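You operate a simulated robot arm through the tools that you are given. There is no shell and no other tool. Be economical: measure what you need, move in short steps, check, and stop when the job is done.

Carry out the task below with a simulated two-armed robot. There is one attempt and no reset: what you move stays moved.

## Task
On the top of the long bench, fold the blue towel in half, so that its two long edges meet.

It is judged by the outcome, as a careful person would: the job done as asked, and still so three seconds after it is handed in. It fails if anything else is knocked over, pushed out of place, dropped, spilled or broken. Flat cloth is picked up by pressing the open fingertips on it (5 to 10 N) and closing them slowly along it; thin cloth reads only 2 to 8 mm in the jaws.

## Robot
Two 7-joint arms with two-finger parallel grippers on one trunk, on a base that drives. Base frame: it is fixed to the floor where the robot stands at the start and does not move with it; the origin is under the middle of the robot, x ahead of it, y to its left, z up; the surface under the hand at the start is at about z = 80. Lengths are in cm, angles in degrees, forces in N, time in s.
The left shoulder is at the start at [6.2, 19.6, 102.9], the right one opposite. With the tool pointing down near the work surface each hand reaches from about 32 to 72 cm from the robot's upright axis, wherever it stands, measured 20 degrees to its own side. Places, roughly: top of the long bench [70, 50, 80]. Payload 1.57 kg a hand.
Tool frame (each hand has its own): the origin (TCP) lies between the finger pads and is the grasp point; the fingertips stand 3 cm ahead of it; z points along the fingers, y is the line along which they close. The gripper opens to 11 cm. The fingers are 2.4 cm wide and 1.2 cm thick; the gripper's body (4.8 by 11.2 cm) begins 7.8 cm behind the TCP.
Orientation is that of the tool frame in the base frame, as [roll, pitch, yaw] about the fixed x, y, z axes, in that order (R = Rz(yaw) Ry(pitch) Rx(roll)). With the fingers straight down and closing along the base's y, the tool's x points along the base's -x, its y along +y and its z along -z.

## Interface
- The arms move only by the tool play_rows. It takes "left_commands", "right_commands" or both (then of equal length, played together; a hand with none holds still); each is a list of rows, each a list of 7 numbers: the shift along the tool's x, y, z in cm, then the turn, a rotation vector about the tool's x, y, z in degrees, then the gripper command, from -1 (shut) to 1 (fully open), values between in proportion. In form: [[dx, dy, dz, rx, ry, rz, grip], ...]. A call has 1 to 12 rows; each row is the pose to reach, as a shift and turn from the pose commanded when the call began, along the tool's axes at that moment. Each row takes 0.2 s and may step no farther than 5 cm and 8.6 degrees from the row before; otherwise, or with a gripper value out of range, the whole call is refused. Where a pose cannot be reached the arm comes as near as it can. A force on the tool above 40 N (or 10 N above the force at the start of the call, whichever is more), or a blocked arm, ends the call early, and 0.2 s more pass. Each finger travels about 7.2 cm/s and halts on what it meets, pressing with about 24 N; the grip force reading is that of the motor and also rises with nothing between the fingers. The clock runs only during rows and for 0.2 s after the last one: add rows that repeat a pose to give the fingers time. The reply holds the time, the measured pose of the TCP, the force on the tool along the base axes, the opening and the grip force, in the units named above and with some noise, with the torque about the TCP (base axes, N m) and any sound that the robot's microphone picked up.
- Cameras (640 x 400 px; columns grow to the right, rows downward): "scene" is now at [8.86, -3.6, 159.8]; the picture's right is [-0.52, -0.85, 0.00], its down [-0.75, 0.46, -0.48] and it looks along [0.41, -0.25, -0.87] (base axes); focal length 273 px, centre (320, 200). "left" rides on the left gripper at [7, -1.6, -14.1] in its tool frame; the picture's right is [0.23, 0.97, 0.00], its down [-0.86, 0.20, -0.48] and it looks along [-0.47, 0.11, 0.88] (tool axes); focal length 222 px, centre (320, 200). "right" rides on the right gripper at [7, 1.6, -14.1] in its tool frame; the picture's right is [-0.23, 0.97, 0.00], its down [-0.85, -0.20, -0.48] and it looks along [-0.47, -0.11, 0.88] (tool axes); focal length 222 px, centre (320, 200). There is no depth. A picture from a camera that has moved, and an enlarged one, comes with that camera's place and axes in the base frame and with its lens.
- grab_frame(camera): a new picture of that camera. No time passes.
- slide_trunk(by): slides the trunk up (or, below 0, down) by that many cm; the arms and the scene camera ride with it, the base frame stays. It gives what a move gives, with no picture.
- steer(legs): drives the robot by 1 to 6 legs, each [ahead, left, turn to the left] in cm, cm and degrees, along the robot's own axes; the way and the turn of a leg run together, so that a leg with both is an arc; at most 150 cm and 180 degrees a leg. The arms and the cameras ride along, it lands a little off, and it stops where it bumps. It gives what a move gives.
- aim_head(pan, tilt): turns the head with the scene camera to pan (to the left, within 86 degrees either way) and tilt (down, from -29 to 69), counted from straight ahead of the robot. It gives what a move gives.
- enlarge(camera, box): a new picture of the part [left, top, right, bottom] of that camera's present view, enlarged. No time passes.
- sign_off(): hands the job in; it is judged then, once.

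Go step by step. Nothing tells you exact positions but the pictures and the camera data: compare them with the known pose of the tool, close in by small moves and look again before you grip or let go. The budget is 120 turns and 88 pictures, counting those below and the enlarged ones. Unless the task says otherwise, let go and move clear before handing in, and close with one line.

The tools are called after "Call:" as a command line: name --argument value ..., lists and objects as JSON in quotes. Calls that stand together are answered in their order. play_rows: Moves the arms, as the interface text tells. Its arguments: {"type":"object","properties":{"left_commands":{"type":"array","items":{"type":"array","items":{"type":"number"}}},"right_commands":{"type":"array","items":{"type":"array","items":{"type":"number"}}}},"required":[]} The other tools are called the same way: slide_trunk (by) slides the trunk up or down; steer (legs) drives the base; aim_head (pan, tilt) turns the head that bears the scene camera; grab_frame (camera) takes a picture; enlarge (camera, box) takes an enlarged picture of a part of a camera's view; sign_off () hands the job in.

At the start:

```text
time: 0.0
left_position: [44.98, 2.68, 102.4]
left_tool_rot: [180.0, 0.0, 180.0]
left_force: [-0.2, -0.4, 0.2]
left_torque: [0.01, -0.01, -0.01]
left_gripper_width: 11.0
left_grip_force: 0.1
right_position: [32.87, -30.72, 103.05]
right_tool_rot: [179.8, -0.1, -180.0]
right_force: [0.3, -1.0, -0.3]
right_torque: [-0.02, -0.01, -0.04]
right_gripper_width: 11.01
right_grip_force: 0.0
trunk travel left (down, up): [-62.5, 36.5]
robot x, y, heading: [-0.59, -0.02, -0.0]
head pan, tilt: [-31.6, 60.9]
```

scene: 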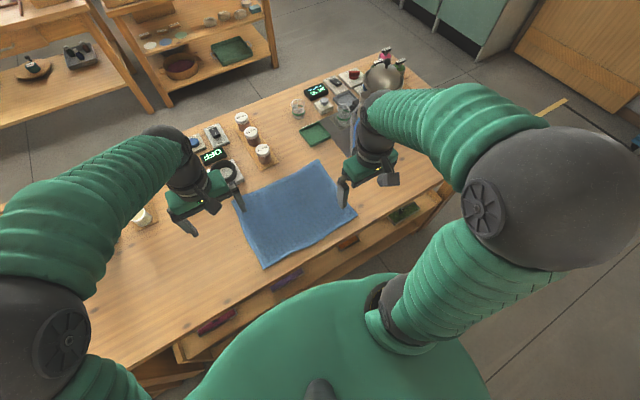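
right: 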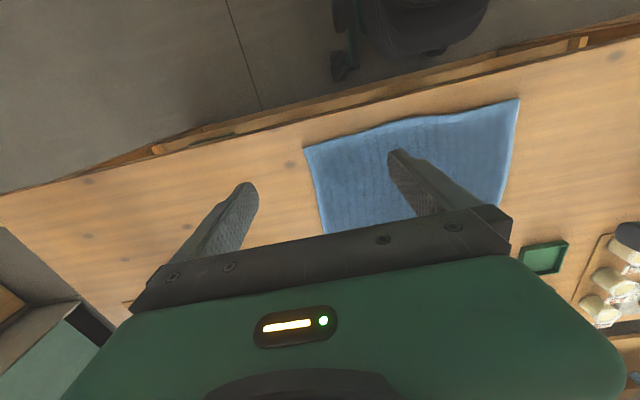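
left: 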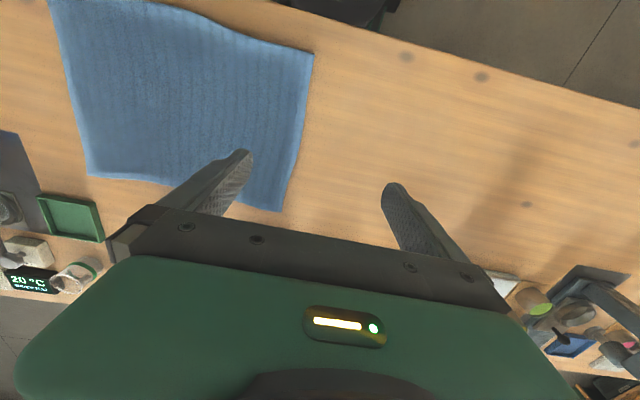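

I see the towel with corners near [61,-35], [36,-34], [35.5,-0.5] and [61.5,-2]. Its long edges run along y, at x≈36 and x≈61. I'll drive right so that the towel is centred in front of the robot, then look again.

Call:
steer --legs '[[0, -17, 0]]'

Call:
aim_head --pan 0 --tilt 60

Call:
grab_frame --camera "scene"

```text
time: 1.4
left_position: [44.95, -13.39, 102.57]
left_tool_rot: [-179.6, 0.0, -179.9]
left_force: [-0.2, -0.4, -0.3]
left_torque: [-0.02, 0.0, 0.01]
left_gripper_width: 11.02
left_grip_force: 0.1
right_position: [33.02, -46.55, 103.11]
right_tool_rot: [-179.7, -0.1, -179.8]
right_force: [-0.1, 0.2, 0.5]
right_torque: [0.02, 0.02, 0.03]
right_gripper_width: 11.0
right_grip_force: 0.2
trunk travel left (down, up): [-62.5, 36.5]
robot x, y, heading: [0.3, -16.64, 0.1]
head pan, tilt: [-31.6, 60.9]
```

```text
time: 2.4
left_position: [44.74, -14.39, 102.48]
left_tool_rot: [179.7, 0.0, -179.9]
left_force: [-0.5, 0.8, 0.3]
left_torque: [0.01, 0.02, -0.02]
left_gripper_width: 10.98
left_grip_force: 0.0
right_position: [32.79, -47.6, 102.74]
right_tool_rot: [179.7, 0.1, -179.9]
right_force: [0.1, 0.2, -1.0]
right_torque: [0.04, -0.03, 0.02]
right_gripper_width: 11.01
right_grip_force: 0.2
trunk travel left (down, up): [-62.5, 36.5]
robot x, y, heading: [-0.13, -16.54, 0.2]
head pan, tilt: [0.0, 60.0]
```

```text
84 pictures are left
camera scene: at [9.96, -17.25, 159.9], right [0.0, -1.0, 0.0], down [-0.87, 0.0, -0.5], along [0.5, 0.0, -0.87], focal length 273 px, centre (320, 200)
```

scene: 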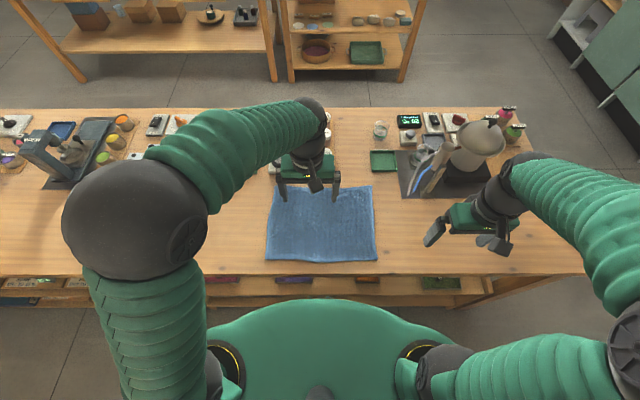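

The towel is confirmed: near edge at x≈35.3, y from -1.4 to -34.3; far edge at x≈61. I'll bring both hands above the near corners with the jaws partly closed.

Call:
play_rows --left_commands '[[1.2, 1.65, 0, 0, 0, 0, 0.7], [2.4, 3.3, 2.5, 0, 0, 0, 0.4], [3.6, 5, 5, 0, 0, 0, 0.1], [4.8, 6.6, 7.5, 0, 0, 0, -0.2], [6, 8.2, 10, 0, 0, 0, -0.27], [7.2, 9.9, 12.5, 0, 0, 0, -0.27], [7.2, 9.9, 12.5, 0, 0, 0, -0.27]]' --right_commands '[[-0.8, 2.8, 0, 0, 0, 0, 0.7], [-1.6, 5.5, 2.5, 0, 0, 0, 0.4], [-2.4, 8.3, 5, 0, 0, 0, 0.1], [-3.2, 11, 7.5, 0, 0, 0, -0.2], [-4, 13.8, 10, 0, 0, 0, -0.27], [-4.5, 16.4, 12.7, 0, 0, 0, -0.27], [-4.5, 16.4, 12.7, 0, 0, 0, -0.27]]'

Call:
grab_frame --camera "scene"

Call:
grab_frame --camera "left"

Call:
grab_frame --camera "right"

```text
time: 4.0
left_position: [37.61, -4.19, 90.12]
left_tool_rot: [-180.0, 0.1, -179.8]
left_force: [-0.2, 0.6, 0.6]
left_torque: [-0.03, 0.0, 0.02]
left_gripper_width: 4.03
left_grip_force: 0.0
right_position: [37.27, -30.42, 90.33]
right_tool_rot: [179.8, 0.1, -179.9]
right_force: [-0.3, 0.3, -0.2]
right_torque: [0.01, 0.0, 0.0]
right_gripper_width: 4.04
right_grip_force: 0.0
trunk travel left (down, up): [-62.5, 36.5]
robot x, y, heading: [-0.44, -16.48, -0.1]
head pan, tilt: [0.0, 60.0]
```

```text
83 pictures are left
camera scene: at [9.87, -16.62, 159.91], right [0.0, -1.0, 0.0], down [-0.87, 0.0, -0.5], along [0.5, 0.0, -0.87], focal length 273 px, centre (320, 200)
```

scene: 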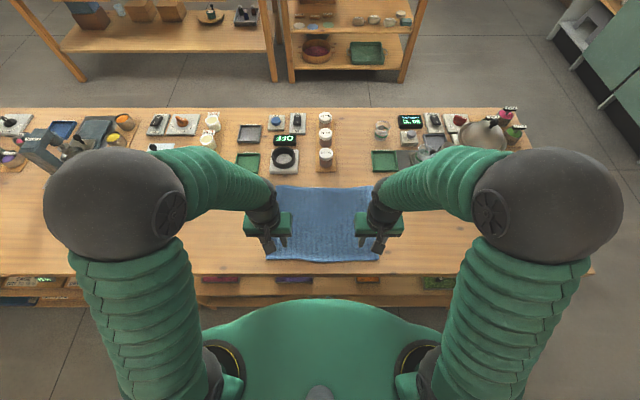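

```text
82 pictures are left
camera left: at [30.58, -5.79, 103.99], right [-0.23, 0.97, 0.0], down [0.85, 0.2, 0.48], along [0.47, 0.11, -0.88], focal length 222 px, centre (320, 200)
```

left: 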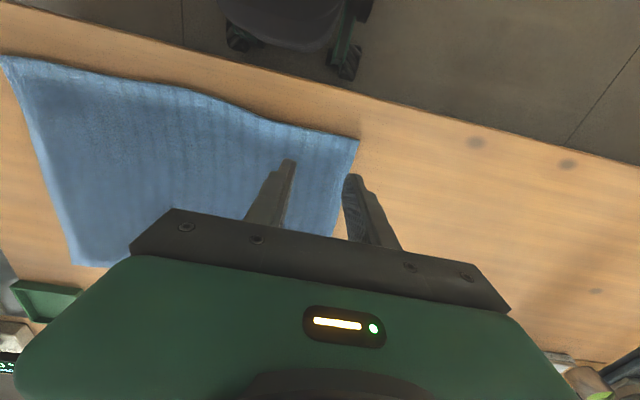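

```text
81 pictures are left
camera right: at [30.36, -28.94, 104.49], right [0.22, 0.97, 0.0], down [0.86, -0.2, 0.48], along [0.47, -0.11, -0.88], focal length 222 px, centre (320, 200)
```

right: 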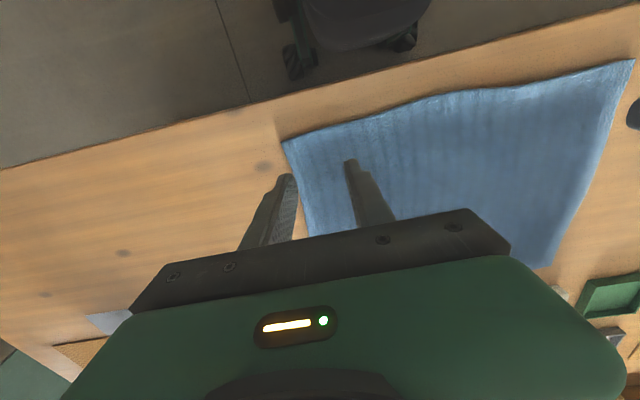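

Both jaws sit just inside the near corners, at about [35.3,-0.4] and [35.2,-34.2]. I'll lower them to just above the cloth.

Call:
play_rows --left_commands '[[0.5, 0.2, 3, 0, 0, 0, -0.27], [0.6, 0.2, 5.3, 0, 0, 0, -0.27], [0.6, 0.2, 6.3, 0, 0, 0, -0.27], [0.6, 0.2, 6.3, 0, 0, 0, -0.27]]' --right_commands '[[0.3, -0.2, 3, 0, 0, 0, -0.27], [0.4, -0.3, 5.3, 0, 0, 0, -0.27], [0.4, -0.3, 6.3, 0, 0, 0, -0.27], [0.4, -0.3, 6.3, 0, 0, 0, -0.27]]'

Call:
grab_frame --camera "left"

Call:
grab_frame --camera "right"

```text
time: 5.0
left_position: [37.11, -3.81, 83.8]
left_tool_rot: [179.8, 0.0, -179.9]
left_force: [-0.1, 0.2, 0.2]
left_torque: [0.02, -0.01, -0.02]
left_gripper_width: 4.03
left_grip_force: 0.1
right_position: [36.88, -31.0, 84.13]
right_tool_rot: [179.9, 0.0, -179.9]
right_force: [0.7, -0.3, 0.8]
right_torque: [0.0, -0.03, 0.03]
right_gripper_width: 4.04
right_grip_force: 0.1
trunk travel left (down, up): [-62.5, 36.5]
robot x, y, heading: [0.28, -16.62, 0.2]
head pan, tilt: [0.0, 60.0]
```

```text
80 pictures are left
camera left: at [30.17, -5.46, 97.73], right [-0.23, 0.97, 0.0], down [0.85, 0.2, 0.48], along [0.47, 0.11, -0.88], focal length 222 px, centre (320, 200)
```

left: 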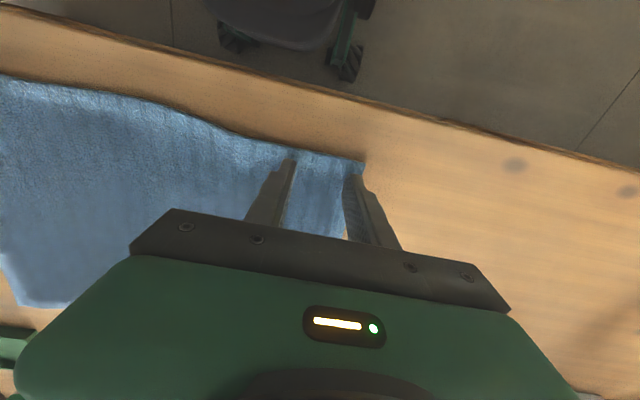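

```text
79 pictures are left
camera right: at [29.86, -29.52, 98.25], right [0.22, 0.97, 0.0], down [0.86, -0.2, 0.48], along [0.47, -0.11, -0.88], focal length 222 px, centre (320, 200)
```

right: 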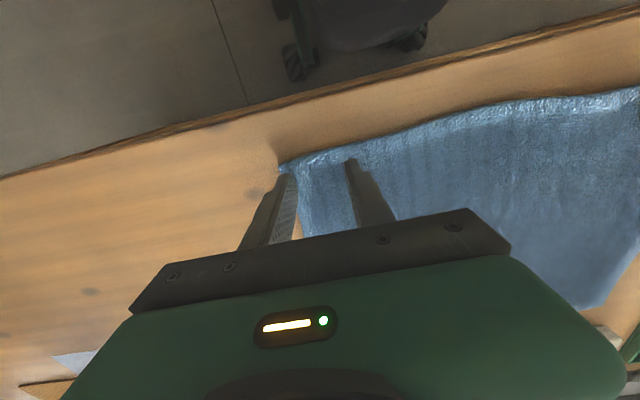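

Both jaws are just over the corners. I'll move them slightly inward and press down gently.

Call:
play_rows --left_commands '[[0, -0.4, 0.3, 0, 0, 0, -0.27], [0, -0.4, 0.6, 0, 0, 0, -0.27], [0, -0.4, 0.8, 0, 0, 0, -0.27], [0, -0.4, 0.8, 0, 0, 0, -0.27]]' --right_commands '[[0, 0.4, 0.3, 0, 0, 0, -0.27], [0, 0.4, 0.6, 0, 0, 0, -0.27], [0, 0.4, 0.8, 0, 0, 0, -0.27], [0, 0.4, 0.8, 0, 0, 0, -0.27]]'

```text
time: 5.9
left_position: [37.02, -4.16, 83.37]
left_tool_rot: [-180.0, 0.5, -179.8]
left_force: [-5.0, 3.3, 30.6]
left_torque: [-0.06, 0.19, -0.05]
left_gripper_width: 4.0
left_grip_force: 0.1
right_position: [36.79, -30.59, 83.27]
right_tool_rot: [179.9, 0.3, -179.8]
right_force: [-0.5, 0.3, 8.2]
right_torque: [0.03, 0.01, -0.01]
right_gripper_width: 4.01
right_grip_force: 0.1
trunk travel left (down, up): [-62.5, 36.5]
robot x, y, heading: [0.16, -16.34, 0.2]
head pan, tilt: [0.0, 60.0]
stopped in row 4 (left hand): the force on the tool passed its limit at 42 N (the readings are from after the stop); the commanded pose is now the measured one
```

The left hand pressed too hard. I'll ease it up a little and read the forces again.

Call:
play_rows --left_commands '[[0, 0, -0.15, 0, 0, 0, -0.27], [0, 0, -0.15, 0, 0, 0, -0.27]]' --right_commands '[[0, 0, 0, 0, 0, 0, -0.27], [0, 0, 0, 0, 0, 0, -0.27]]'

```text
time: 6.5
left_position: [36.96, -4.04, 83.34]
left_tool_rot: [179.9, 0.5, -179.8]
left_force: [-1.1, -0.4, 12.8]
left_torque: [-0.09, 0.04, -0.01]
left_gripper_width: 3.97
left_grip_force: 0.1
right_position: [36.79, -30.63, 83.31]
right_tool_rot: [179.9, 0.1, -179.9]
right_force: [-2.9, -1.0, 20.2]
right_torque: [0.05, 0.15, 0.01]
right_gripper_width: 4.0
right_grip_force: 0.0
trunk travel left (down, up): [-62.5, 36.5]
robot x, y, heading: [-0.18, -16.43, -0.2]
head pan, tilt: [0.0, 60.0]
```

The forces are still a bit high. I'll ease slightly and close both jaws slowly.

Call:
play_rows --left_commands '[[0, 0, -0.05, 0, 0, 0, -0.27], [0, 0, -0.05, 0, 0, 0, -0.35], [0, 0, -0.05, 0, 0, 0, -0.43], [0, 0, -0.05, 0, 0, 0, -0.51], [0, 0, -0.05, 0, 0, 0, -0.59], [0, 0, -0.05, 0, 0, 0, -0.67], [0, 0, -0.05, 0, 0, 0, -0.75], [0, 0, -0.05, 0, 0, 0, -0.83], [0, 0, -0.05, 0, 0, 0, -0.91], [0, 0, -0.05, 0, 0, 0, -1], [0, 0, -0.05, 0, 0, 0, -1], [0, 0, -0.05, 0, 0, 0, -1]]' --right_commands '[[0, 0, -0.13, 0, 0, 0, -0.27], [0, 0, -0.13, 0, 0, 0, -0.35], [0, 0, -0.13, 0, 0, 0, -0.43], [0, 0, -0.13, 0, 0, 0, -0.51], [0, 0, -0.13, 0, 0, 0, -0.59], [0, 0, -0.13, 0, 0, 0, -0.67], [0, 0, -0.13, 0, 0, 0, -0.75], [0, 0, -0.13, 0, 0, 0, -0.83], [0, 0, -0.13, 0, 0, 0, -0.91], [0, 0, -0.13, 0, 0, 0, -1], [0, 0, -0.13, 0, 0, 0, -1], [0, 0, -0.13, 0, 0, 0, -1]]'

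Call:
grab_frame --camera "left"

Call:
grab_frame --camera "right"

```text
time: 9.1
left_position: [37.13, -4.18, 83.34]
left_tool_rot: [179.9, 0.4, -179.9]
left_force: [-0.2, -8.6, 14.2]
left_torque: [-0.28, 0.0, 0.02]
left_gripper_width: 0.79
left_grip_force: 24.4
right_position: [36.72, -30.62, 83.29]
right_tool_rot: [179.9, 0.2, -179.8]
right_force: [0.1, 8.8, 9.5]
right_torque: [0.26, -0.03, -0.04]
right_gripper_width: 0.46
right_grip_force: 23.0
trunk travel left (down, up): [-62.5, 36.5]
robot x, y, heading: [0.07, -16.61, 0.1]
head pan, tilt: [0.0, 60.0]
```

```text
78 pictures are left
camera left: at [30.05, -5.88, 97.29], right [-0.23, 0.97, 0.0], down [0.85, 0.2, 0.48], along [0.47, 0.11, -0.88], focal length 222 px, centre (320, 200)
```

left: 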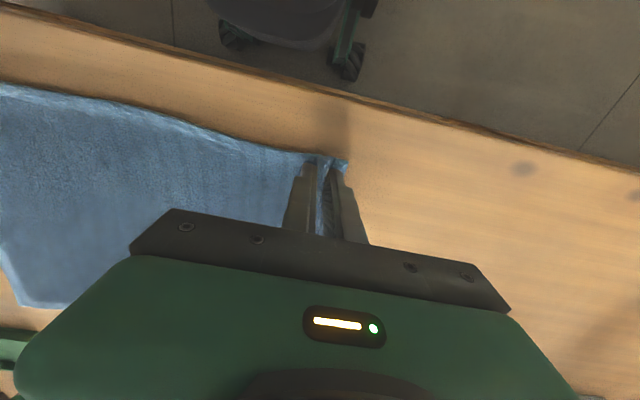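

```text
77 pictures are left
camera right: at [29.85, -29.16, 97.5], right [0.22, 0.97, 0.0], down [0.85, -0.2, 0.48], along [0.47, -0.11, -0.88], focal length 222 px, centre (320, 200)
```

right: 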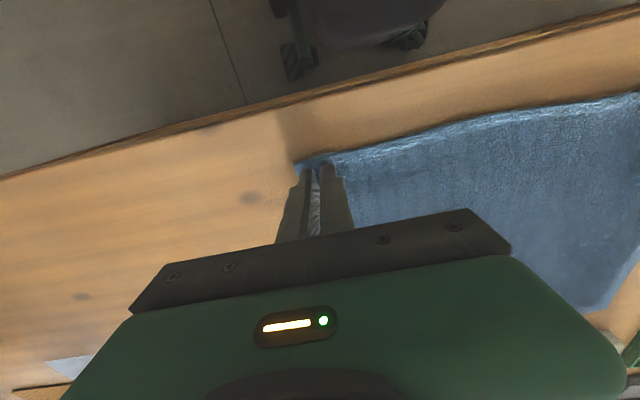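

Both jaws grip, but so deep and upright that the corners would end up curled under. I'll let go and take a shallower grip with the fingers tilted forward, backing the base a little to make room.

Call:
play_rows --left_commands '[[0, 0, -0.05, 0, 0, 0, -0.8], [0, 0, -0.05, 0, 0, 0, -0.6], [0, 0, -0.05, 0, 0, 0, -0.4], [0, 0, -0.05, 0, 0, 0, -0.27], [0, 0, -1, 0, 0, 0, -0.27], [0, 0, -4, 0, 0, 0, -0.27], [0, 0, -8, 0, 0, 0, -0.27]]' --right_commands '[[0, 0, -0.05, 0, 0, 0, -0.8], [0, 0, -0.05, 0, 0, 0, -0.6], [0, 0, -0.05, 0, 0, 0, -0.4], [0, 0, -0.05, 0, 0, 0, -0.27], [0, 0, -1, 0, 0, 0, -0.27], [0, 0, -4, 0, 0, 0, -0.27], [0, 0, -8, 0, 0, 0, -0.27]]'

Call:
steer --legs '[[-5, 0, 0]]'

Call:
grab_frame --camera "scene"

```text
time: 10.7
left_position: [36.92, -4.21, 91.42]
left_tool_rot: [-180.0, 0.5, -179.8]
left_force: [0.3, 0.6, 0.4]
left_torque: [0.0, 0.0, -0.04]
left_gripper_width: 4.05
left_grip_force: 0.0
right_position: [36.65, -30.8, 91.12]
right_tool_rot: [179.9, 0.3, -179.9]
right_force: [0.3, 0.1, 1.1]
right_torque: [-0.05, -0.02, 0.01]
right_gripper_width: 4.02
right_grip_force: 0.0
trunk travel left (down, up): [-62.5, 36.5]
robot x, y, heading: [0.13, -16.35, 0.2]
head pan, tilt: [0.0, 60.0]
```

```text
time: 11.7
left_position: [32.39, -4.18, 91.06]
left_tool_rot: [180.0, 0.0, -179.8]
left_force: [0.1, -0.3, -0.3]
left_torque: [-0.01, 0.0, 0.0]
left_gripper_width: 4.04
left_grip_force: 0.1
right_position: [32.24, -30.74, 91.1]
right_tool_rot: [179.9, -0.2, -179.9]
right_force: [-0.2, -0.3, -0.4]
right_torque: [0.0, 0.02, 0.0]
right_gripper_width: 4.01
right_grip_force: 0.1
trunk travel left (down, up): [-62.5, 36.5]
robot x, y, heading: [-4.96, -16.7, 0.4]
head pan, tilt: [0.0, 60.0]
```

```text
76 pictures are left
camera scene: at [5.7, -16.6, 159.84], right [0.0, -1.0, 0.0], down [-0.87, 0.0, -0.49], along [0.49, 0.0, -0.87], focal length 273 px, centre (320, 200)
```

scene: 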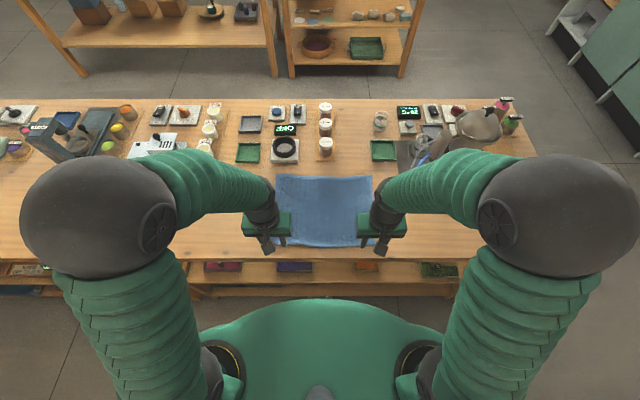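

Next I tilt both hands 40° forward over the near edge, staying clear of the cloth.

Call:
play_rows --left_commands '[[-0.5, 0, 0, 0, -8, 0, -0.27], [-1, 0, 0, 0, -16, 0, -0.27], [-1.5, 0, 0, 0, -24, 0, -0.27], [-2, 0, 1, 0, -32, 0, -0.27], [-2.9, 0, 3, 0, -40, 0, -0.27], [-2.9, 0, 4.8, 0, -40, 0, -0.27], [-2.9, 0, 4.8, 0, -40, 0, -0.27]]' --right_commands '[[-0.5, 0, 0, 0, -8, 0, -0.27], [-1, 0, 0, 0, -16, 0, -0.27], [-1.5, 0, 0, 0, -24, 0, -0.27], [-2, 0, 1, 0, -32, 0, -0.27], [-2.9, 0, 3, 0, -40, 0, -0.27], [-2.9, 0, 4.8, 0, -40, 0, -0.27], [-2.9, 0, 4.8, 0, -40, 0, -0.27]]'

Call:
grab_frame --camera "left"

Call:
grab_frame --camera "right"

Call:
enlarge --camera "scene" --box '[220, 150, 420, 275]'

```text
time: 12.8
left_position: [41.94, -2.67, 97.42]
left_tool_rot: [-163.4, 41.5, -159.7]
left_force: [0.4, 0.4, 0.3]
left_torque: [-0.02, 0.0, -0.01]
left_gripper_width: 3.99
left_grip_force: 0.0
left hand out of reach, approached as far as the arm can: row 3, 4, 5
right_position: [41.69, -30.75, 95.39]
right_tool_rot: [170.1, 41.4, 168.3]
right_force: [-0.8, 0.9, -0.2]
right_torque: [0.01, -0.03, -0.02]
right_gripper_width: 4.03
right_grip_force: 0.2
right hand out of reach, approached as far as the arm can: row 3, 4, 5
trunk travel left (down, up): [-62.5, 36.5]
robot x, y, heading: [-5.04, -16.85, -0.1]
head pan, tilt: [0.0, 60.0]
stopped in row 5 (left hand): the arm was blocked; the commanded pose is now the measured one
```

```text
75 pictures are left
camera left: at [27.55, -5.36, 103.14], right [-0.31, 0.88, -0.36], down [0.24, 0.44, 0.87], along [0.92, 0.19, -0.34], focal length 222 px, centre (320, 200)
```

left: 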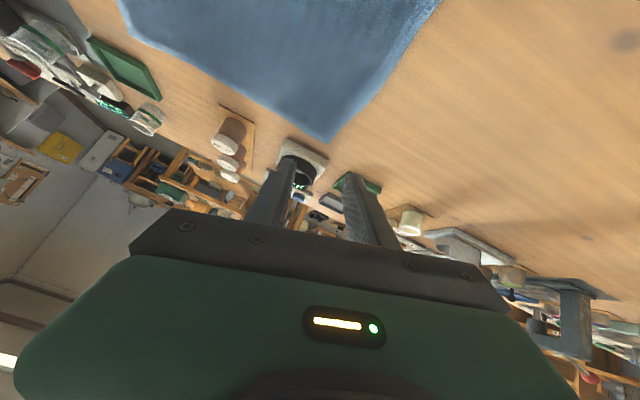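

```text
74 pictures are left
camera right: at [27.08, -28.72, 101.61], right [0.25, 0.93, 0.28], down [0.29, -0.34, 0.89], along [0.92, -0.14, -0.35], focal length 222 px, centre (320, 200)
```

right: 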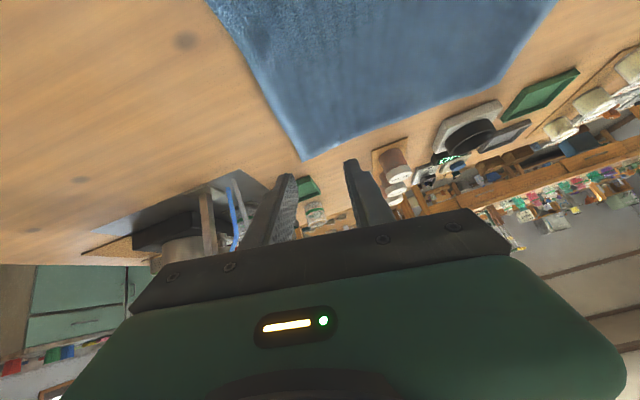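

```text
3.20 times, centred on (320, 212) of scene
camera zoom: at [4.97, -16.48, 159.92], right [0.0, -1.0, 0.0], down [-0.87, 0.0, -0.5], along [0.5, 0.0, -0.87], focal length 873 px, centre (320, 160)
```

zoom: 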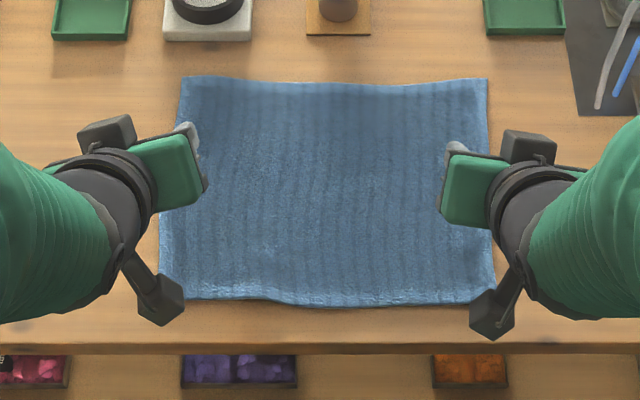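

A forward tilt can't be reached this close in. I'll back the base up another 14 cm and straighten the hands there.

Call:
steer --legs '[[-14, 0, 0]]'

Call:
play_rows --left_commands '[[0, 0, 0, -1.6, 1.8, 7.4, -0.27], [0, 0, 0, -3.3, 3.7, 14.8, -0.27], [0, 0, 0, -3.3, 3.7, 14.8, -0.27]]' --right_commands '[[0, 0, 0, 1.1, 1, -4.3, -0.27], [0, 0, 0, 2.3, 2.1, -8.7, -0.27], [0, 0, 0, 2.3, 2.1, -8.7, -0.27]]'

```text
time: 14.1
left_position: [28.2, -3.17, 97.45]
left_tool_rot: [-163.4, 41.6, -160.2]
left_force: [-0.7, -0.1, -0.4]
left_torque: [0.0, -0.01, -0.01]
left_gripper_width: 4.04
left_grip_force: 0.1
right_position: [27.78, -30.43, 95.45]
right_tool_rot: [169.7, 41.4, 168.5]
right_force: [0.2, -0.3, 0.3]
right_torque: [0.01, -0.03, 0.02]
right_gripper_width: 4.01
right_grip_force: 0.0
trunk travel left (down, up): [-62.5, 36.5]
robot x, y, heading: [-19.01, -16.71, 0.0]
head pan, tilt: [0.0, 60.0]
```

```text
time: 14.9
left_position: [28.02, -2.79, 97.86]
left_tool_rot: [-179.4, 40.5, -179.3]
left_force: [0.4, 0.1, 0.4]
left_torque: [-0.03, -0.01, -0.02]
left_gripper_width: 4.03
left_grip_force: 0.1
right_position: [27.73, -31.47, 95.7]
right_tool_rot: [179.8, 40.4, 178.9]
right_force: [-0.9, 0.4, -0.2]
right_torque: [0.01, 0.0, 0.02]
right_gripper_width: 4.02
right_grip_force: 0.0
trunk travel left (down, up): [-62.5, 36.5]
robot x, y, heading: [-18.98, -16.66, -0.0]
head pan, tilt: [0.0, 60.0]
```

Both hands are now tilted 40° forward. I'll bring them just above the near edge.

Call:
play_rows --left_commands '[[0.7, -0.3, 4.5, 0, 0, 0, -0.27], [1.5, -0.6, 9, 0, 0, 0, -0.27], [2.2, -1, 12, 0, 0, 0, -0.27], [2.2, -1, 13.7, 0, 0, 0, -0.27], [2.2, -1, 13.7, 0, 0, 0, -0.27]]' --right_commands '[[0.2, 0.2, 4, 0, 0, 0, -0.27], [0.4, 0.4, 8, 0, 0, 0, -0.27], [0.6, 0.7, 11, 0, 0, 0, -0.27], [0.6, 0.7, 12.2, 0, 0, 0, -0.27], [0.6, 0.7, 12.2, 0, 0, 0, -0.27]]'

Call:
grab_frame --camera "left"

Call:
grab_frame --camera "right"

Call:
enlarge --camera "scene" --box '[220, 120, 420, 245]'

```text
time: 16.1
left_position: [35.22, -4.31, 85.62]
left_tool_rot: [-179.8, 40.1, 179.6]
left_force: [0.1, -0.4, -0.5]
left_torque: [-0.03, 0.0, -0.01]
left_gripper_width: 4.02
left_grip_force: 0.1
right_position: [35.21, -29.56, 85.63]
right_tool_rot: [179.8, 40.2, -179.8]
right_force: [0.1, 0.3, -0.6]
right_torque: [0.0, -0.01, 0.01]
right_gripper_width: 4.02
right_grip_force: 0.1
trunk travel left (down, up): [-62.5, 36.5]
robot x, y, heading: [-19.1, -16.68, 0.1]
head pan, tilt: [0.0, 60.0]
```

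```text
72 pictures are left
camera left: at [20.72, -5.76, 91.91], right [-0.17, 0.97, -0.15], down [0.35, 0.2, 0.92], along [0.92, 0.1, -0.37], focal length 222 px, centre (320, 200)
```

left: 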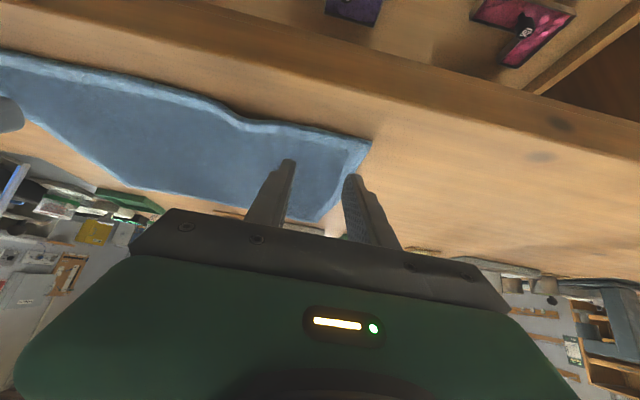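

```text
71 pictures are left
camera right: at [20.68, -28.21, 92.03], right [0.17, 0.97, 0.15], down [0.35, -0.2, 0.92], along [0.92, -0.1, -0.37], focal length 222 px, centre (320, 200)
```

right: 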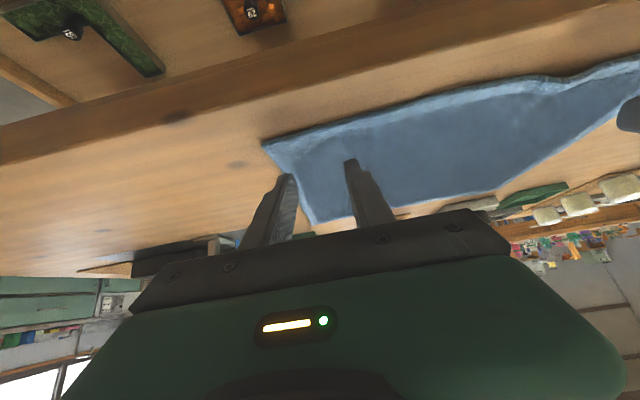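

```text
3.20 times, centred on (320, 182) of scene
camera zoom: at [-8.74, -16.49, 159.87], right [0.0, -1.0, 0.0], down [-0.87, 0.0, -0.5], along [0.5, 0.0, -0.87], focal length 873 px, centre (320, 256)
```

zoom: 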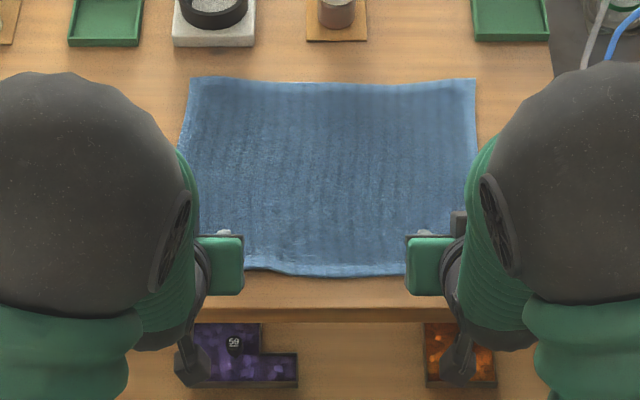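

The pinch line is about 0.7 cm inside the near edge. I'll shift the right hand out a little and lower both almost to contact.

Call:
play_rows --left_commands '[[0.6, 0.1, 0.9, 0, 0, 0, -0.27], [1.2, 0.1, 1.7, 0, 0, 0, -0.27], [1.33, 0.1, 1.89, 0, 0, 0, -0.27], [1.33, 0.1, 1.89, 0, 0, 0, -0.27]]' --right_commands '[[0.6, -0.8, 0.9, 0, 0, 0, -0.27], [1.2, -0.8, 1.7, 0, 0, 0, -0.27], [1.33, -0.8, 1.89, 0, 0, 0, -0.27], [1.33, -0.8, 1.89, 0, 0, 0, -0.27]]'

```text
time: 17.1
left_position: [35.34, -4.24, 83.36]
left_tool_rot: [-179.9, 40.1, 179.7]
left_force: [0.2, -0.3, 3.7]
left_torque: [-0.02, 0.0, 0.02]
left_gripper_width: 4.01
left_grip_force: 0.1
right_position: [35.28, -30.58, 83.47]
right_tool_rot: [179.6, 40.2, -179.8]
right_force: [-0.1, 0.5, 1.1]
right_torque: [-0.02, -0.02, 0.0]
right_gripper_width: 4.01
right_grip_force: 0.1
trunk travel left (down, up): [-62.5, 36.5]
robot x, y, heading: [-18.78, -16.25, -0.2]
head pan, tilt: [0.0, 60.0]
```

Contact is just starting on both hands. I'll press a touch more and read the forces.

Call:
play_rows --left_commands '[[0.04, 0, 0.05, 0, 0, 0, -0.27], [0.04, 0, 0.05, 0, 0, 0, -0.27]]' --right_commands '[[0.06, 0, 0.08, 0, 0, 0, -0.27], [0.06, 0, 0.08, 0, 0, 0, -0.27]]'

```text
time: 17.7
left_position: [35.39, -4.29, 83.41]
left_tool_rot: [-180.0, 40.4, 179.5]
left_force: [0.0, -2.3, 7.4]
left_torque: [-0.05, -0.08, -0.01]
left_gripper_width: 4.06
left_grip_force: 0.1
right_position: [35.18, -30.59, 83.42]
right_tool_rot: [179.7, 40.3, -179.8]
right_force: [0.0, 0.8, 1.4]
right_torque: [0.02, -0.03, -0.01]
right_gripper_width: 3.99
right_grip_force: 0.0
trunk travel left (down, up): [-62.5, 36.5]
robot x, y, heading: [-18.94, -16.45, 0.0]
head pan, tilt: [0.0, 60.0]
```

Call:
play_rows --left_commands '[[0, 0, 0, 0, 0, 0, -0.27], [0.02, 0, 0.02, 0, 0, 0, -0.27]]' --right_commands '[[0.06, 0, 0.08, 0, 0, 0, -0.27], [0.06, 0, 0.08, 0, 0, 0, -0.27]]'

```text
time: 18.3
left_position: [35.26, -4.21, 83.31]
left_tool_rot: [-179.8, 40.3, 179.6]
left_force: [-1.7, -1.9, 11.5]
left_torque: [-0.08, -0.05, -0.03]
left_gripper_width: 4.03
left_grip_force: 0.2
right_position: [35.13, -30.68, 83.4]
right_tool_rot: [179.6, 40.3, -179.9]
right_force: [0.6, 0.1, 2.4]
right_torque: [-0.03, -0.04, 0.02]
right_gripper_width: 4.0
right_grip_force: 0.0
trunk travel left (down, up): [-62.5, 36.5]
robot x, y, heading: [-18.62, -16.6, -0.0]
head pan, tilt: [0.0, 60.0]
```

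The left hand is pressing well and the right needs a bit more. I'll add that and close both jaws slowly.

Call:
play_rows --left_commands '[[0, 0, 0, 0, 0, 0, -0.27], [0, 0, 0, 0, 0, 0, -0.27], [0, 0, 0, 0, 0, 0, -0.36], [0, 0, 0, 0, 0, 0, -0.45], [0, 0, 0, 0, 0, 0, -0.54], [0, 0, 0, 0, 0, 0, -0.63], [0, 0, 0, 0, 0, 0, -0.72], [0, 0, 0, 0, 0, 0, -0.81], [0, 0, 0, 0, 0, 0, -0.9], [0, 0, 0, 0, 0, 0, -1], [0, 0, 0, 0, 0, 0, -1], [0, 0, 0, 0, 0, 0, -1]]' --right_commands '[[0.04, 0, 0.05, 0, 0, 0, -0.27], [0.08, 0, 0.1, 0, 0, 0, -0.27], [0.08, 0, 0.1, 0, 0, 0, -0.36], [0.08, 0, 0.1, 0, 0, 0, -0.45], [0.08, 0, 0.1, 0, 0, 0, -0.54], [0.08, 0, 0.1, 0, 0, 0, -0.63], [0.08, 0, 0.1, 0, 0, 0, -0.72], [0.08, 0, 0.1, 0, 0, 0, -0.81], [0.08, 0, 0.1, 0, 0, 0, -0.9], [0.08, 0, 0.1, 0, 0, 0, -1], [0.08, 0, 0.1, 0, 0, 0, -1], [0.08, 0, 0.1, 0, 0, 0, -1]]'

Call:
grab_frame --camera "left"

Call:
grab_frame --camera "right"

```text
time: 20.9
left_position: [35.24, -4.13, 83.34]
left_tool_rot: [-179.9, 40.3, 179.6]
left_force: [0.0, -12.0, 10.2]
left_torque: [-0.38, -0.11, -0.22]
left_gripper_width: 0.43
left_grip_force: 24.3
right_position: [35.19, -30.33, 83.34]
right_tool_rot: [179.7, 40.5, -179.7]
right_force: [0.7, 13.1, 12.5]
right_torque: [0.38, -0.17, 0.14]
right_gripper_width: 0.61
right_grip_force: 24.3
trunk travel left (down, up): [-62.5, 36.5]
robot x, y, heading: [-18.69, -16.5, 0.1]
head pan, tilt: [0.0, 60.0]
```

```text
69 pictures are left
camera left: at [20.82, -5.67, 89.49], right [-0.17, 0.97, -0.15], down [0.34, 0.2, 0.92], along [0.92, 0.1, -0.37], focal length 222 px, centre (320, 200)
```

left: 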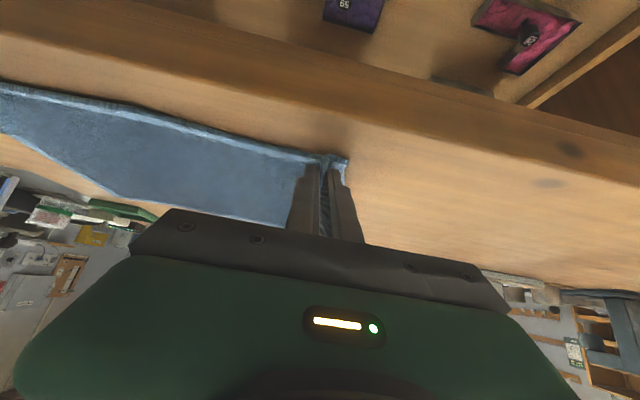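

```text
68 pictures are left
camera right: at [20.59, -29.05, 89.62], right [0.17, 0.97, 0.15], down [0.34, -0.2, 0.92], along [0.92, -0.1, -0.37], focal length 222 px, centre (320, 200)
```

right: 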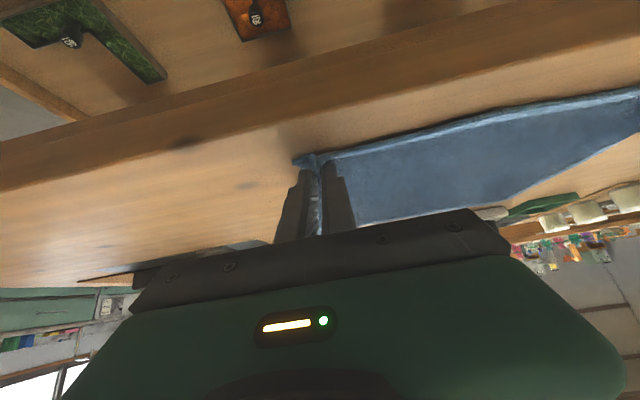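

Both corners are gripped (4 mm and 6 mm in the jaws). I'll lift along an arc while turning the hands upright.

Call:
play_rows --left_commands '[[-0.8, 0, -0.7, 0, 3, 0, -1], [-1.6, 0, -1.39, 0, 6, 0, -1], [-3.53, 0, -2.71, 0, 12, 0, -1], [-5.49, 0, -3.43, 0, 18, 0, -1], [-7.32, 0, -3.84, 0, 24, 0, -1], [-8.95, 0, -3.71, 0, 30, 0, -1], [-10.2, 0, -3.22, 0, 35, 0, -1], [-10.73, 0, -2.65, 0, 40, 0, -1], [-10.73, 0, -2.65, 0, 40, 0, -1]]' --right_commands '[[-0.8, 0, -0.7, 0, 3, 0, -1], [-1.6, 0, -1.39, 0, 6, 0, -1], [-3.53, 0, -2.71, 0, 12, 0, -1], [-5.49, 0, -3.43, 0, 18, 0, -1], [-7.32, 0, -3.84, 0, 24, 0, -1], [-8.95, 0, -3.71, 0, 30, 0, -1], [-10.2, 0, -3.22, 0, 35, 0, -1], [-10.73, 0, -2.65, 0, 40, 0, -1], [-10.73, 0, -2.65, 0, 40, 0, -1]]'

Call:
grab_frame --camera "scene"

Call:
grab_frame --camera "left"

Call:
grab_frame --camera "right"

```text
time: 22.9
left_position: [41.94, -4.36, 92.23]
left_tool_rot: [-179.9, 0.2, 179.7]
left_force: [-1.0, -12.2, -0.5]
left_torque: [-0.35, 0.0, 0.07]
left_gripper_width: 0.45
left_grip_force: 24.4
right_position: [41.66, -30.54, 92.13]
right_tool_rot: [179.8, 0.2, -179.7]
right_force: [1.1, 10.9, 0.2]
right_torque: [0.34, -0.06, -0.13]
right_gripper_width: 0.45
right_grip_force: 23.9
trunk travel left (down, up): [-62.5, 36.5]
robot x, y, heading: [-18.81, -16.52, 0.2]
head pan, tilt: [0.0, 60.0]
```

```text
67 pictures are left
camera scene: at [-8.82, -16.59, 159.9], right [0.0, -1.0, 0.0], down [-0.87, 0.0, -0.5], along [0.5, 0.0, -0.87], focal length 273 px, centre (320, 200)
```

scene: 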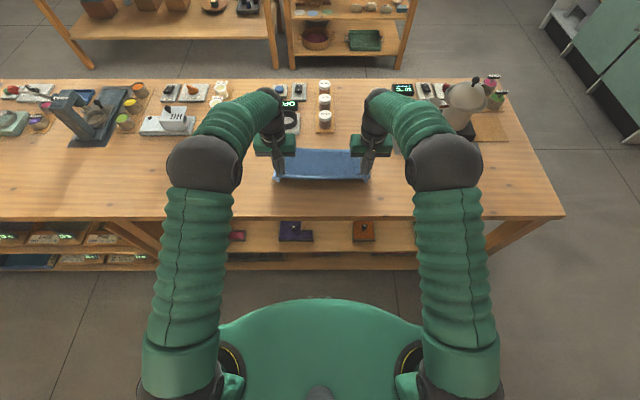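

```text
66 pictures are left
camera left: at [34.91, -5.79, 106.18], right [-0.22, 0.98, 0.0], down [0.85, 0.19, 0.48], along [0.47, 0.1, -0.88], focal length 222 px, centre (320, 200)
```

left: 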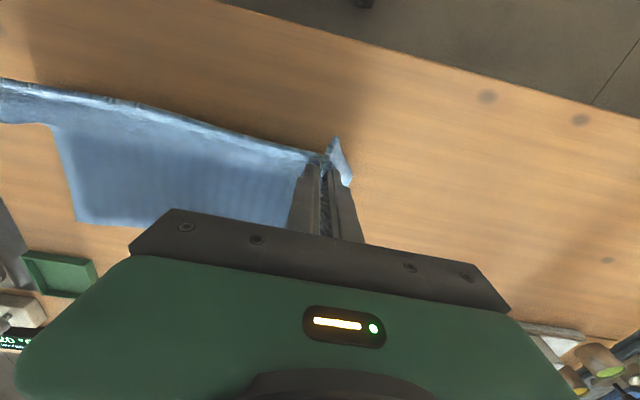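

```text
65 pictures are left
camera right: at [34.56, -29.08, 106.36], right [0.22, 0.98, 0.0], down [0.85, -0.2, 0.48], along [0.47, -0.1, -0.88], focal length 222 px, centre (320, 200)
```

right: 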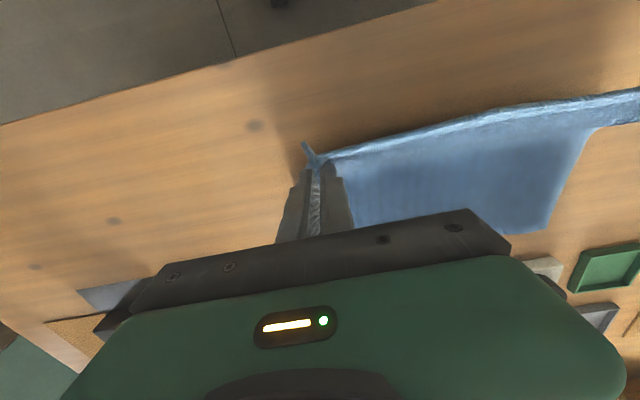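

The near edge is lifted cleanly and held taut. I'll carry it over by driving the base 18 cm forward.

Call:
steer --legs '[[9, 0, 0], [9, 0, 0]]'

Call:
grab_frame --camera "scene"

Call:
grab_frame --camera "left"

Call:
grab_frame --camera "right"

```text
time: 24.7
left_position: [60.38, -4.27, 92.13]
left_tool_rot: [-179.9, 0.1, 179.5]
left_force: [0.1, -13.1, -0.4]
left_torque: [-0.41, 0.03, 0.07]
left_gripper_width: 0.41
left_grip_force: 23.8
right_position: [59.97, -30.51, 91.95]
right_tool_rot: [179.9, 0.1, -179.7]
right_force: [0.6, 11.4, -0.5]
right_torque: [0.36, -0.04, -0.11]
right_gripper_width: 0.48
right_grip_force: 23.8
trunk travel left (down, up): [-62.5, 36.5]
robot x, y, heading: [-0.63, -17.09, 0.1]
head pan, tilt: [0.0, 60.0]
```

```text
64 pictures are left
camera scene: at [9.49, -16.61, 159.89], right [0.0, -1.0, 0.0], down [-0.87, 0.0, -0.5], along [0.5, 0.0, -0.87], focal length 273 px, centre (320, 200)
```

scene: 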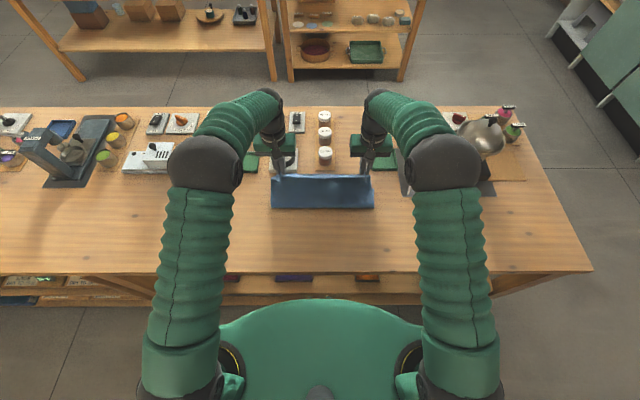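

```text
63 pictures are left
camera left: at [53.32, -5.88, 106.02], right [-0.22, 0.98, 0.0], down [0.86, 0.19, 0.48], along [0.47, 0.1, -0.88], focal length 222 px, centre (320, 200)
```

left: 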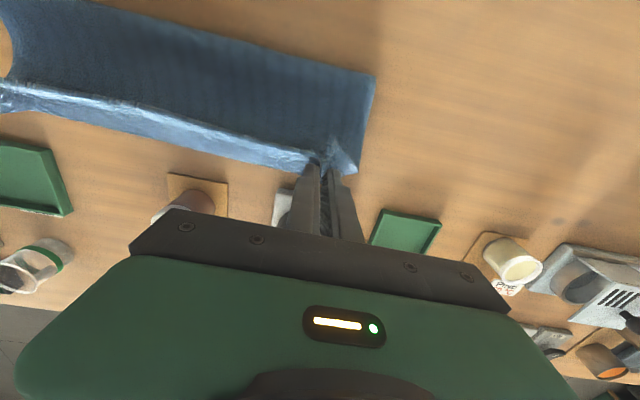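

```text
62 pictures are left
camera right: at [52.94, -29.15, 106.23], right [0.22, 0.97, 0.0], down [0.85, -0.2, 0.48], along [0.47, -0.1, -0.88], focal length 222 px, centre (320, 200)
```

right: 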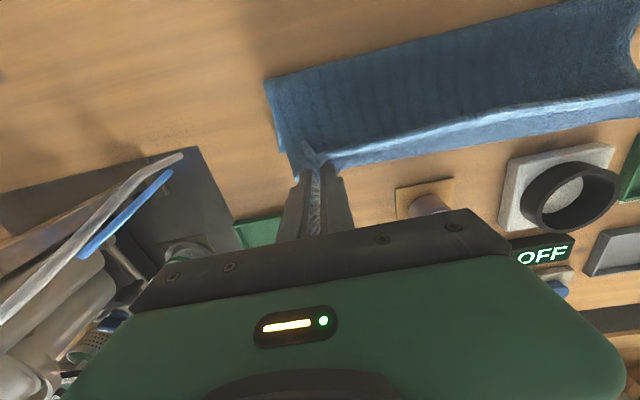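

The edge has been carried over to x≈59. I'll lower it, first drifting back a little so the fold bulges toward the robot, then forward along the bench to the far edge.

Call:
play_rows --left_commands '[[1, 0, 1.55, 0, 0, 0, -1], [2, -0.1, 3.05, 0, 0, 0, -1], [2.7, -0.2, 4.55, 0, 0, 0, -1], [2.7, -0.3, 5.75, 0, 0, 0, -1], [2.7, -0.3, 5.75, 0, 0, 0, -1], [1.7, -0.3, 6.45, 0, 0, 0, -1], [0.14, -0.3, 7.02, 0, 7, 0, -1], [-1.44, -0.3, 7.66, 0, 15, 0, -1], [-1.44, -0.3, 7.66, 0, 15, 0, -1]]' --right_commands '[[1, 0, 1.55, 0, 0, 0, -1], [2, 0.1, 3.05, 0, 0, 0, -1], [2.7, 0.2, 4.55, 0, 0, 0, -1], [2.7, 0.3, 5.75, 0, 0, 0, -1], [2.7, 0.3, 5.75, 0, 0, 0, -1], [1.7, 0.3, 6.45, 0, 0, 0, -1], [0.14, 0.3, 7.02, 0, 7, 0, -1], [-1.44, 0.3, 7.66, 0, 15, 0, -1], [-1.44, 0.3, 7.66, 0, 15, 0, -1]]'

Call:
grab_frame --camera "scene"

Call:
grab_frame --camera "left"

Call:
grab_frame --camera "right"

```text
time: 26.7
left_position: [60.87, -4.47, 84.67]
left_tool_rot: [-179.9, -14.8, 179.5]
left_force: [0.1, -6.6, 0.3]
left_torque: [-0.19, 0.0, 0.11]
left_gripper_width: 0.42
left_grip_force: 23.9
left hand out of reach, approached as far as the arm can: row 8, 9
right_position: [61.21, -30.14, 84.7]
right_tool_rot: [179.9, -13.0, -179.6]
right_force: [0.3, 7.0, 0.3]
right_torque: [0.15, -0.04, -0.09]
right_gripper_width: 0.44
right_grip_force: 24.7
trunk travel left (down, up): [-62.5, 36.5]
robot x, y, heading: [-0.91, -16.69, -0.0]
head pan, tilt: [0.0, 60.0]
```

```text
61 pictures are left
camera scene: at [9.31, -16.62, 159.91], right [0.0, -1.0, 0.0], down [-0.87, 0.0, -0.5], along [0.5, 0.0, -0.87], focal length 273 px, centre (320, 200)
```

scene: 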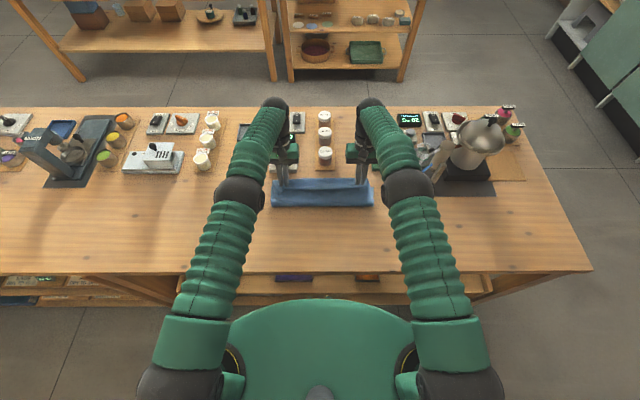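

```text
60 pictures are left
camera left: at [57.79, -6.1, 100.03], right [-0.21, 0.98, 0.06], down [0.95, 0.19, 0.24], along [0.23, 0.11, -0.97], focal length 222 px, centre (320, 200)
```

left: 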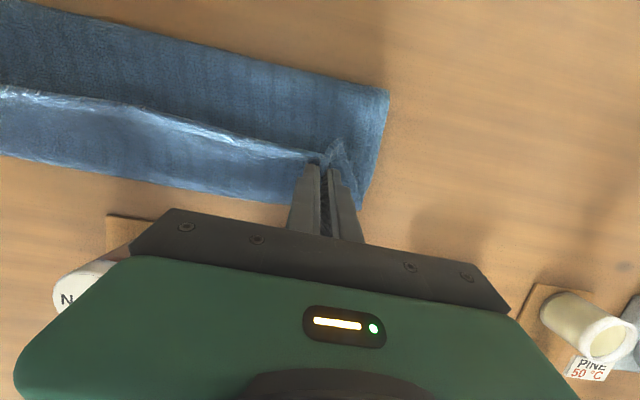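

```text
59 pictures are left
camera right: at [57.58, -28.78, 100.05], right [0.22, 0.98, -0.05], down [0.94, -0.2, 0.28], along [0.26, -0.1, -0.96], focal length 222 px, centre (320, 200)
```

right: 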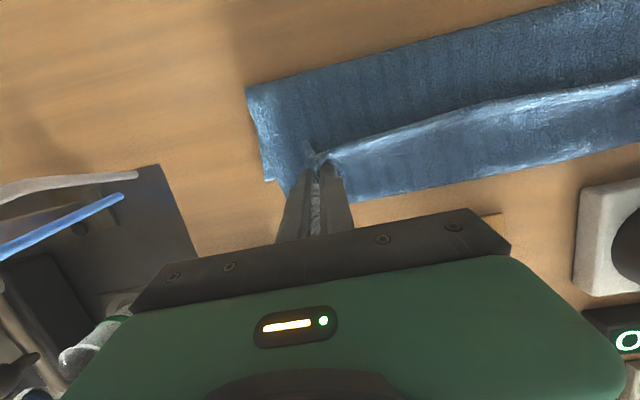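

The held edge is at x≈59, while the lower layer's far edge is near x≈63, having shifted slightly. I'll move the grip forward to line up with it, reducing the tilt to stay in reach.

Call:
play_rows --left_commands '[[-0.6, 0, -0.3, 0, -4, 0, -1], [-1.2, 0, -0.3, 0, -7, 0, -1], [-1.9, 0, -0.2, 0, -10, 0, -1], [-1.9, 0, -0.1, 0, -10, 0, -1], [-1.9, 0, -0.1, 0, -10, 0, -1]]' --right_commands '[[-0.7, 0, -0.3, 0, -4, 0, -1], [-1.4, 0, -0.3, 0, -7, 0, -1], [-2.2, 0, -0.2, 0, -10, 0, -1], [-2.2, 0, -0.1, 0, -10, 0, -1], [-2.2, 0, -0.1, 0, -10, 0, -1]]'

Call:
grab_frame --camera "left"

Call:
grab_frame --camera "right"

Call:
enlarge --camera "scene" --box '[240, 130, 400, 230]'

```text
time: 27.9
left_position: [62.64, -4.71, 84.13]
left_tool_rot: [-179.9, -4.6, 179.5]
left_force: [-0.5, -4.9, 3.2]
left_torque: [-0.16, 0.03, 0.06]
left_gripper_width: 0.4
left_grip_force: 23.6
right_position: [63.35, -30.17, 84.13]
right_tool_rot: [179.8, -4.7, -179.7]
right_force: [-1.3, 5.4, 2.0]
right_torque: [0.15, 0.07, -0.09]
right_gripper_width: 0.43
right_grip_force: 24.2
trunk travel left (down, up): [-62.5, 36.5]
robot x, y, heading: [-0.59, -16.75, 0.0]
head pan, tilt: [0.0, 60.0]
```

```text
58 pictures are left
camera left: at [56.87, -6.17, 98.81], right [-0.22, 0.98, 0.02], down [0.89, 0.19, 0.41], along [0.39, 0.1, -0.91], focal length 222 px, centre (320, 200)
```

left: 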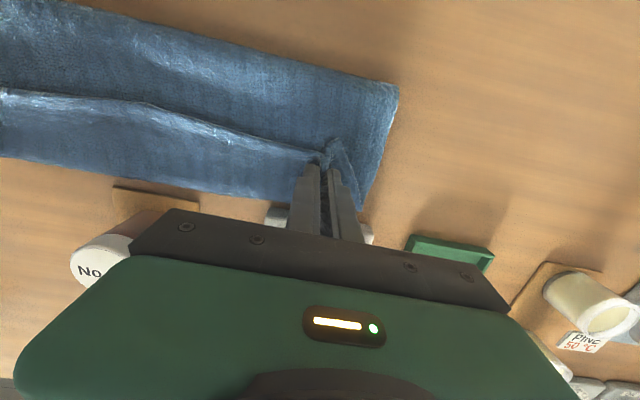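

```text
57 pictures are left
camera right: at [57.64, -28.76, 98.83], right [0.22, 0.98, -0.01], down [0.89, -0.2, 0.41], along [0.39, -0.1, -0.91], focal length 222 px, centre (320, 200)
```

right: 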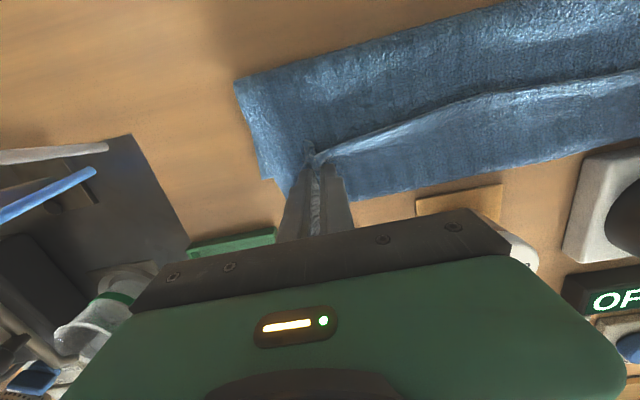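

```text
4.00 times, centred on (320, 180) of scene
camera zoom: at [9.41, -16.61, 159.9], right [0.0, -1.0, 0.0], down [-0.87, 0.0, -0.5], along [0.5, 0.0, -0.87], focal length 1091 px, centre (320, 280)
```

zoom: 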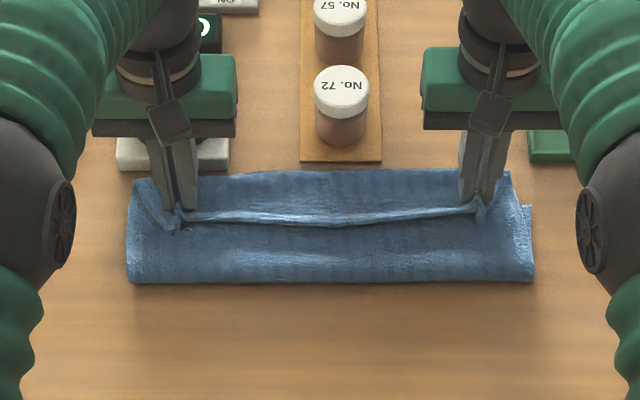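

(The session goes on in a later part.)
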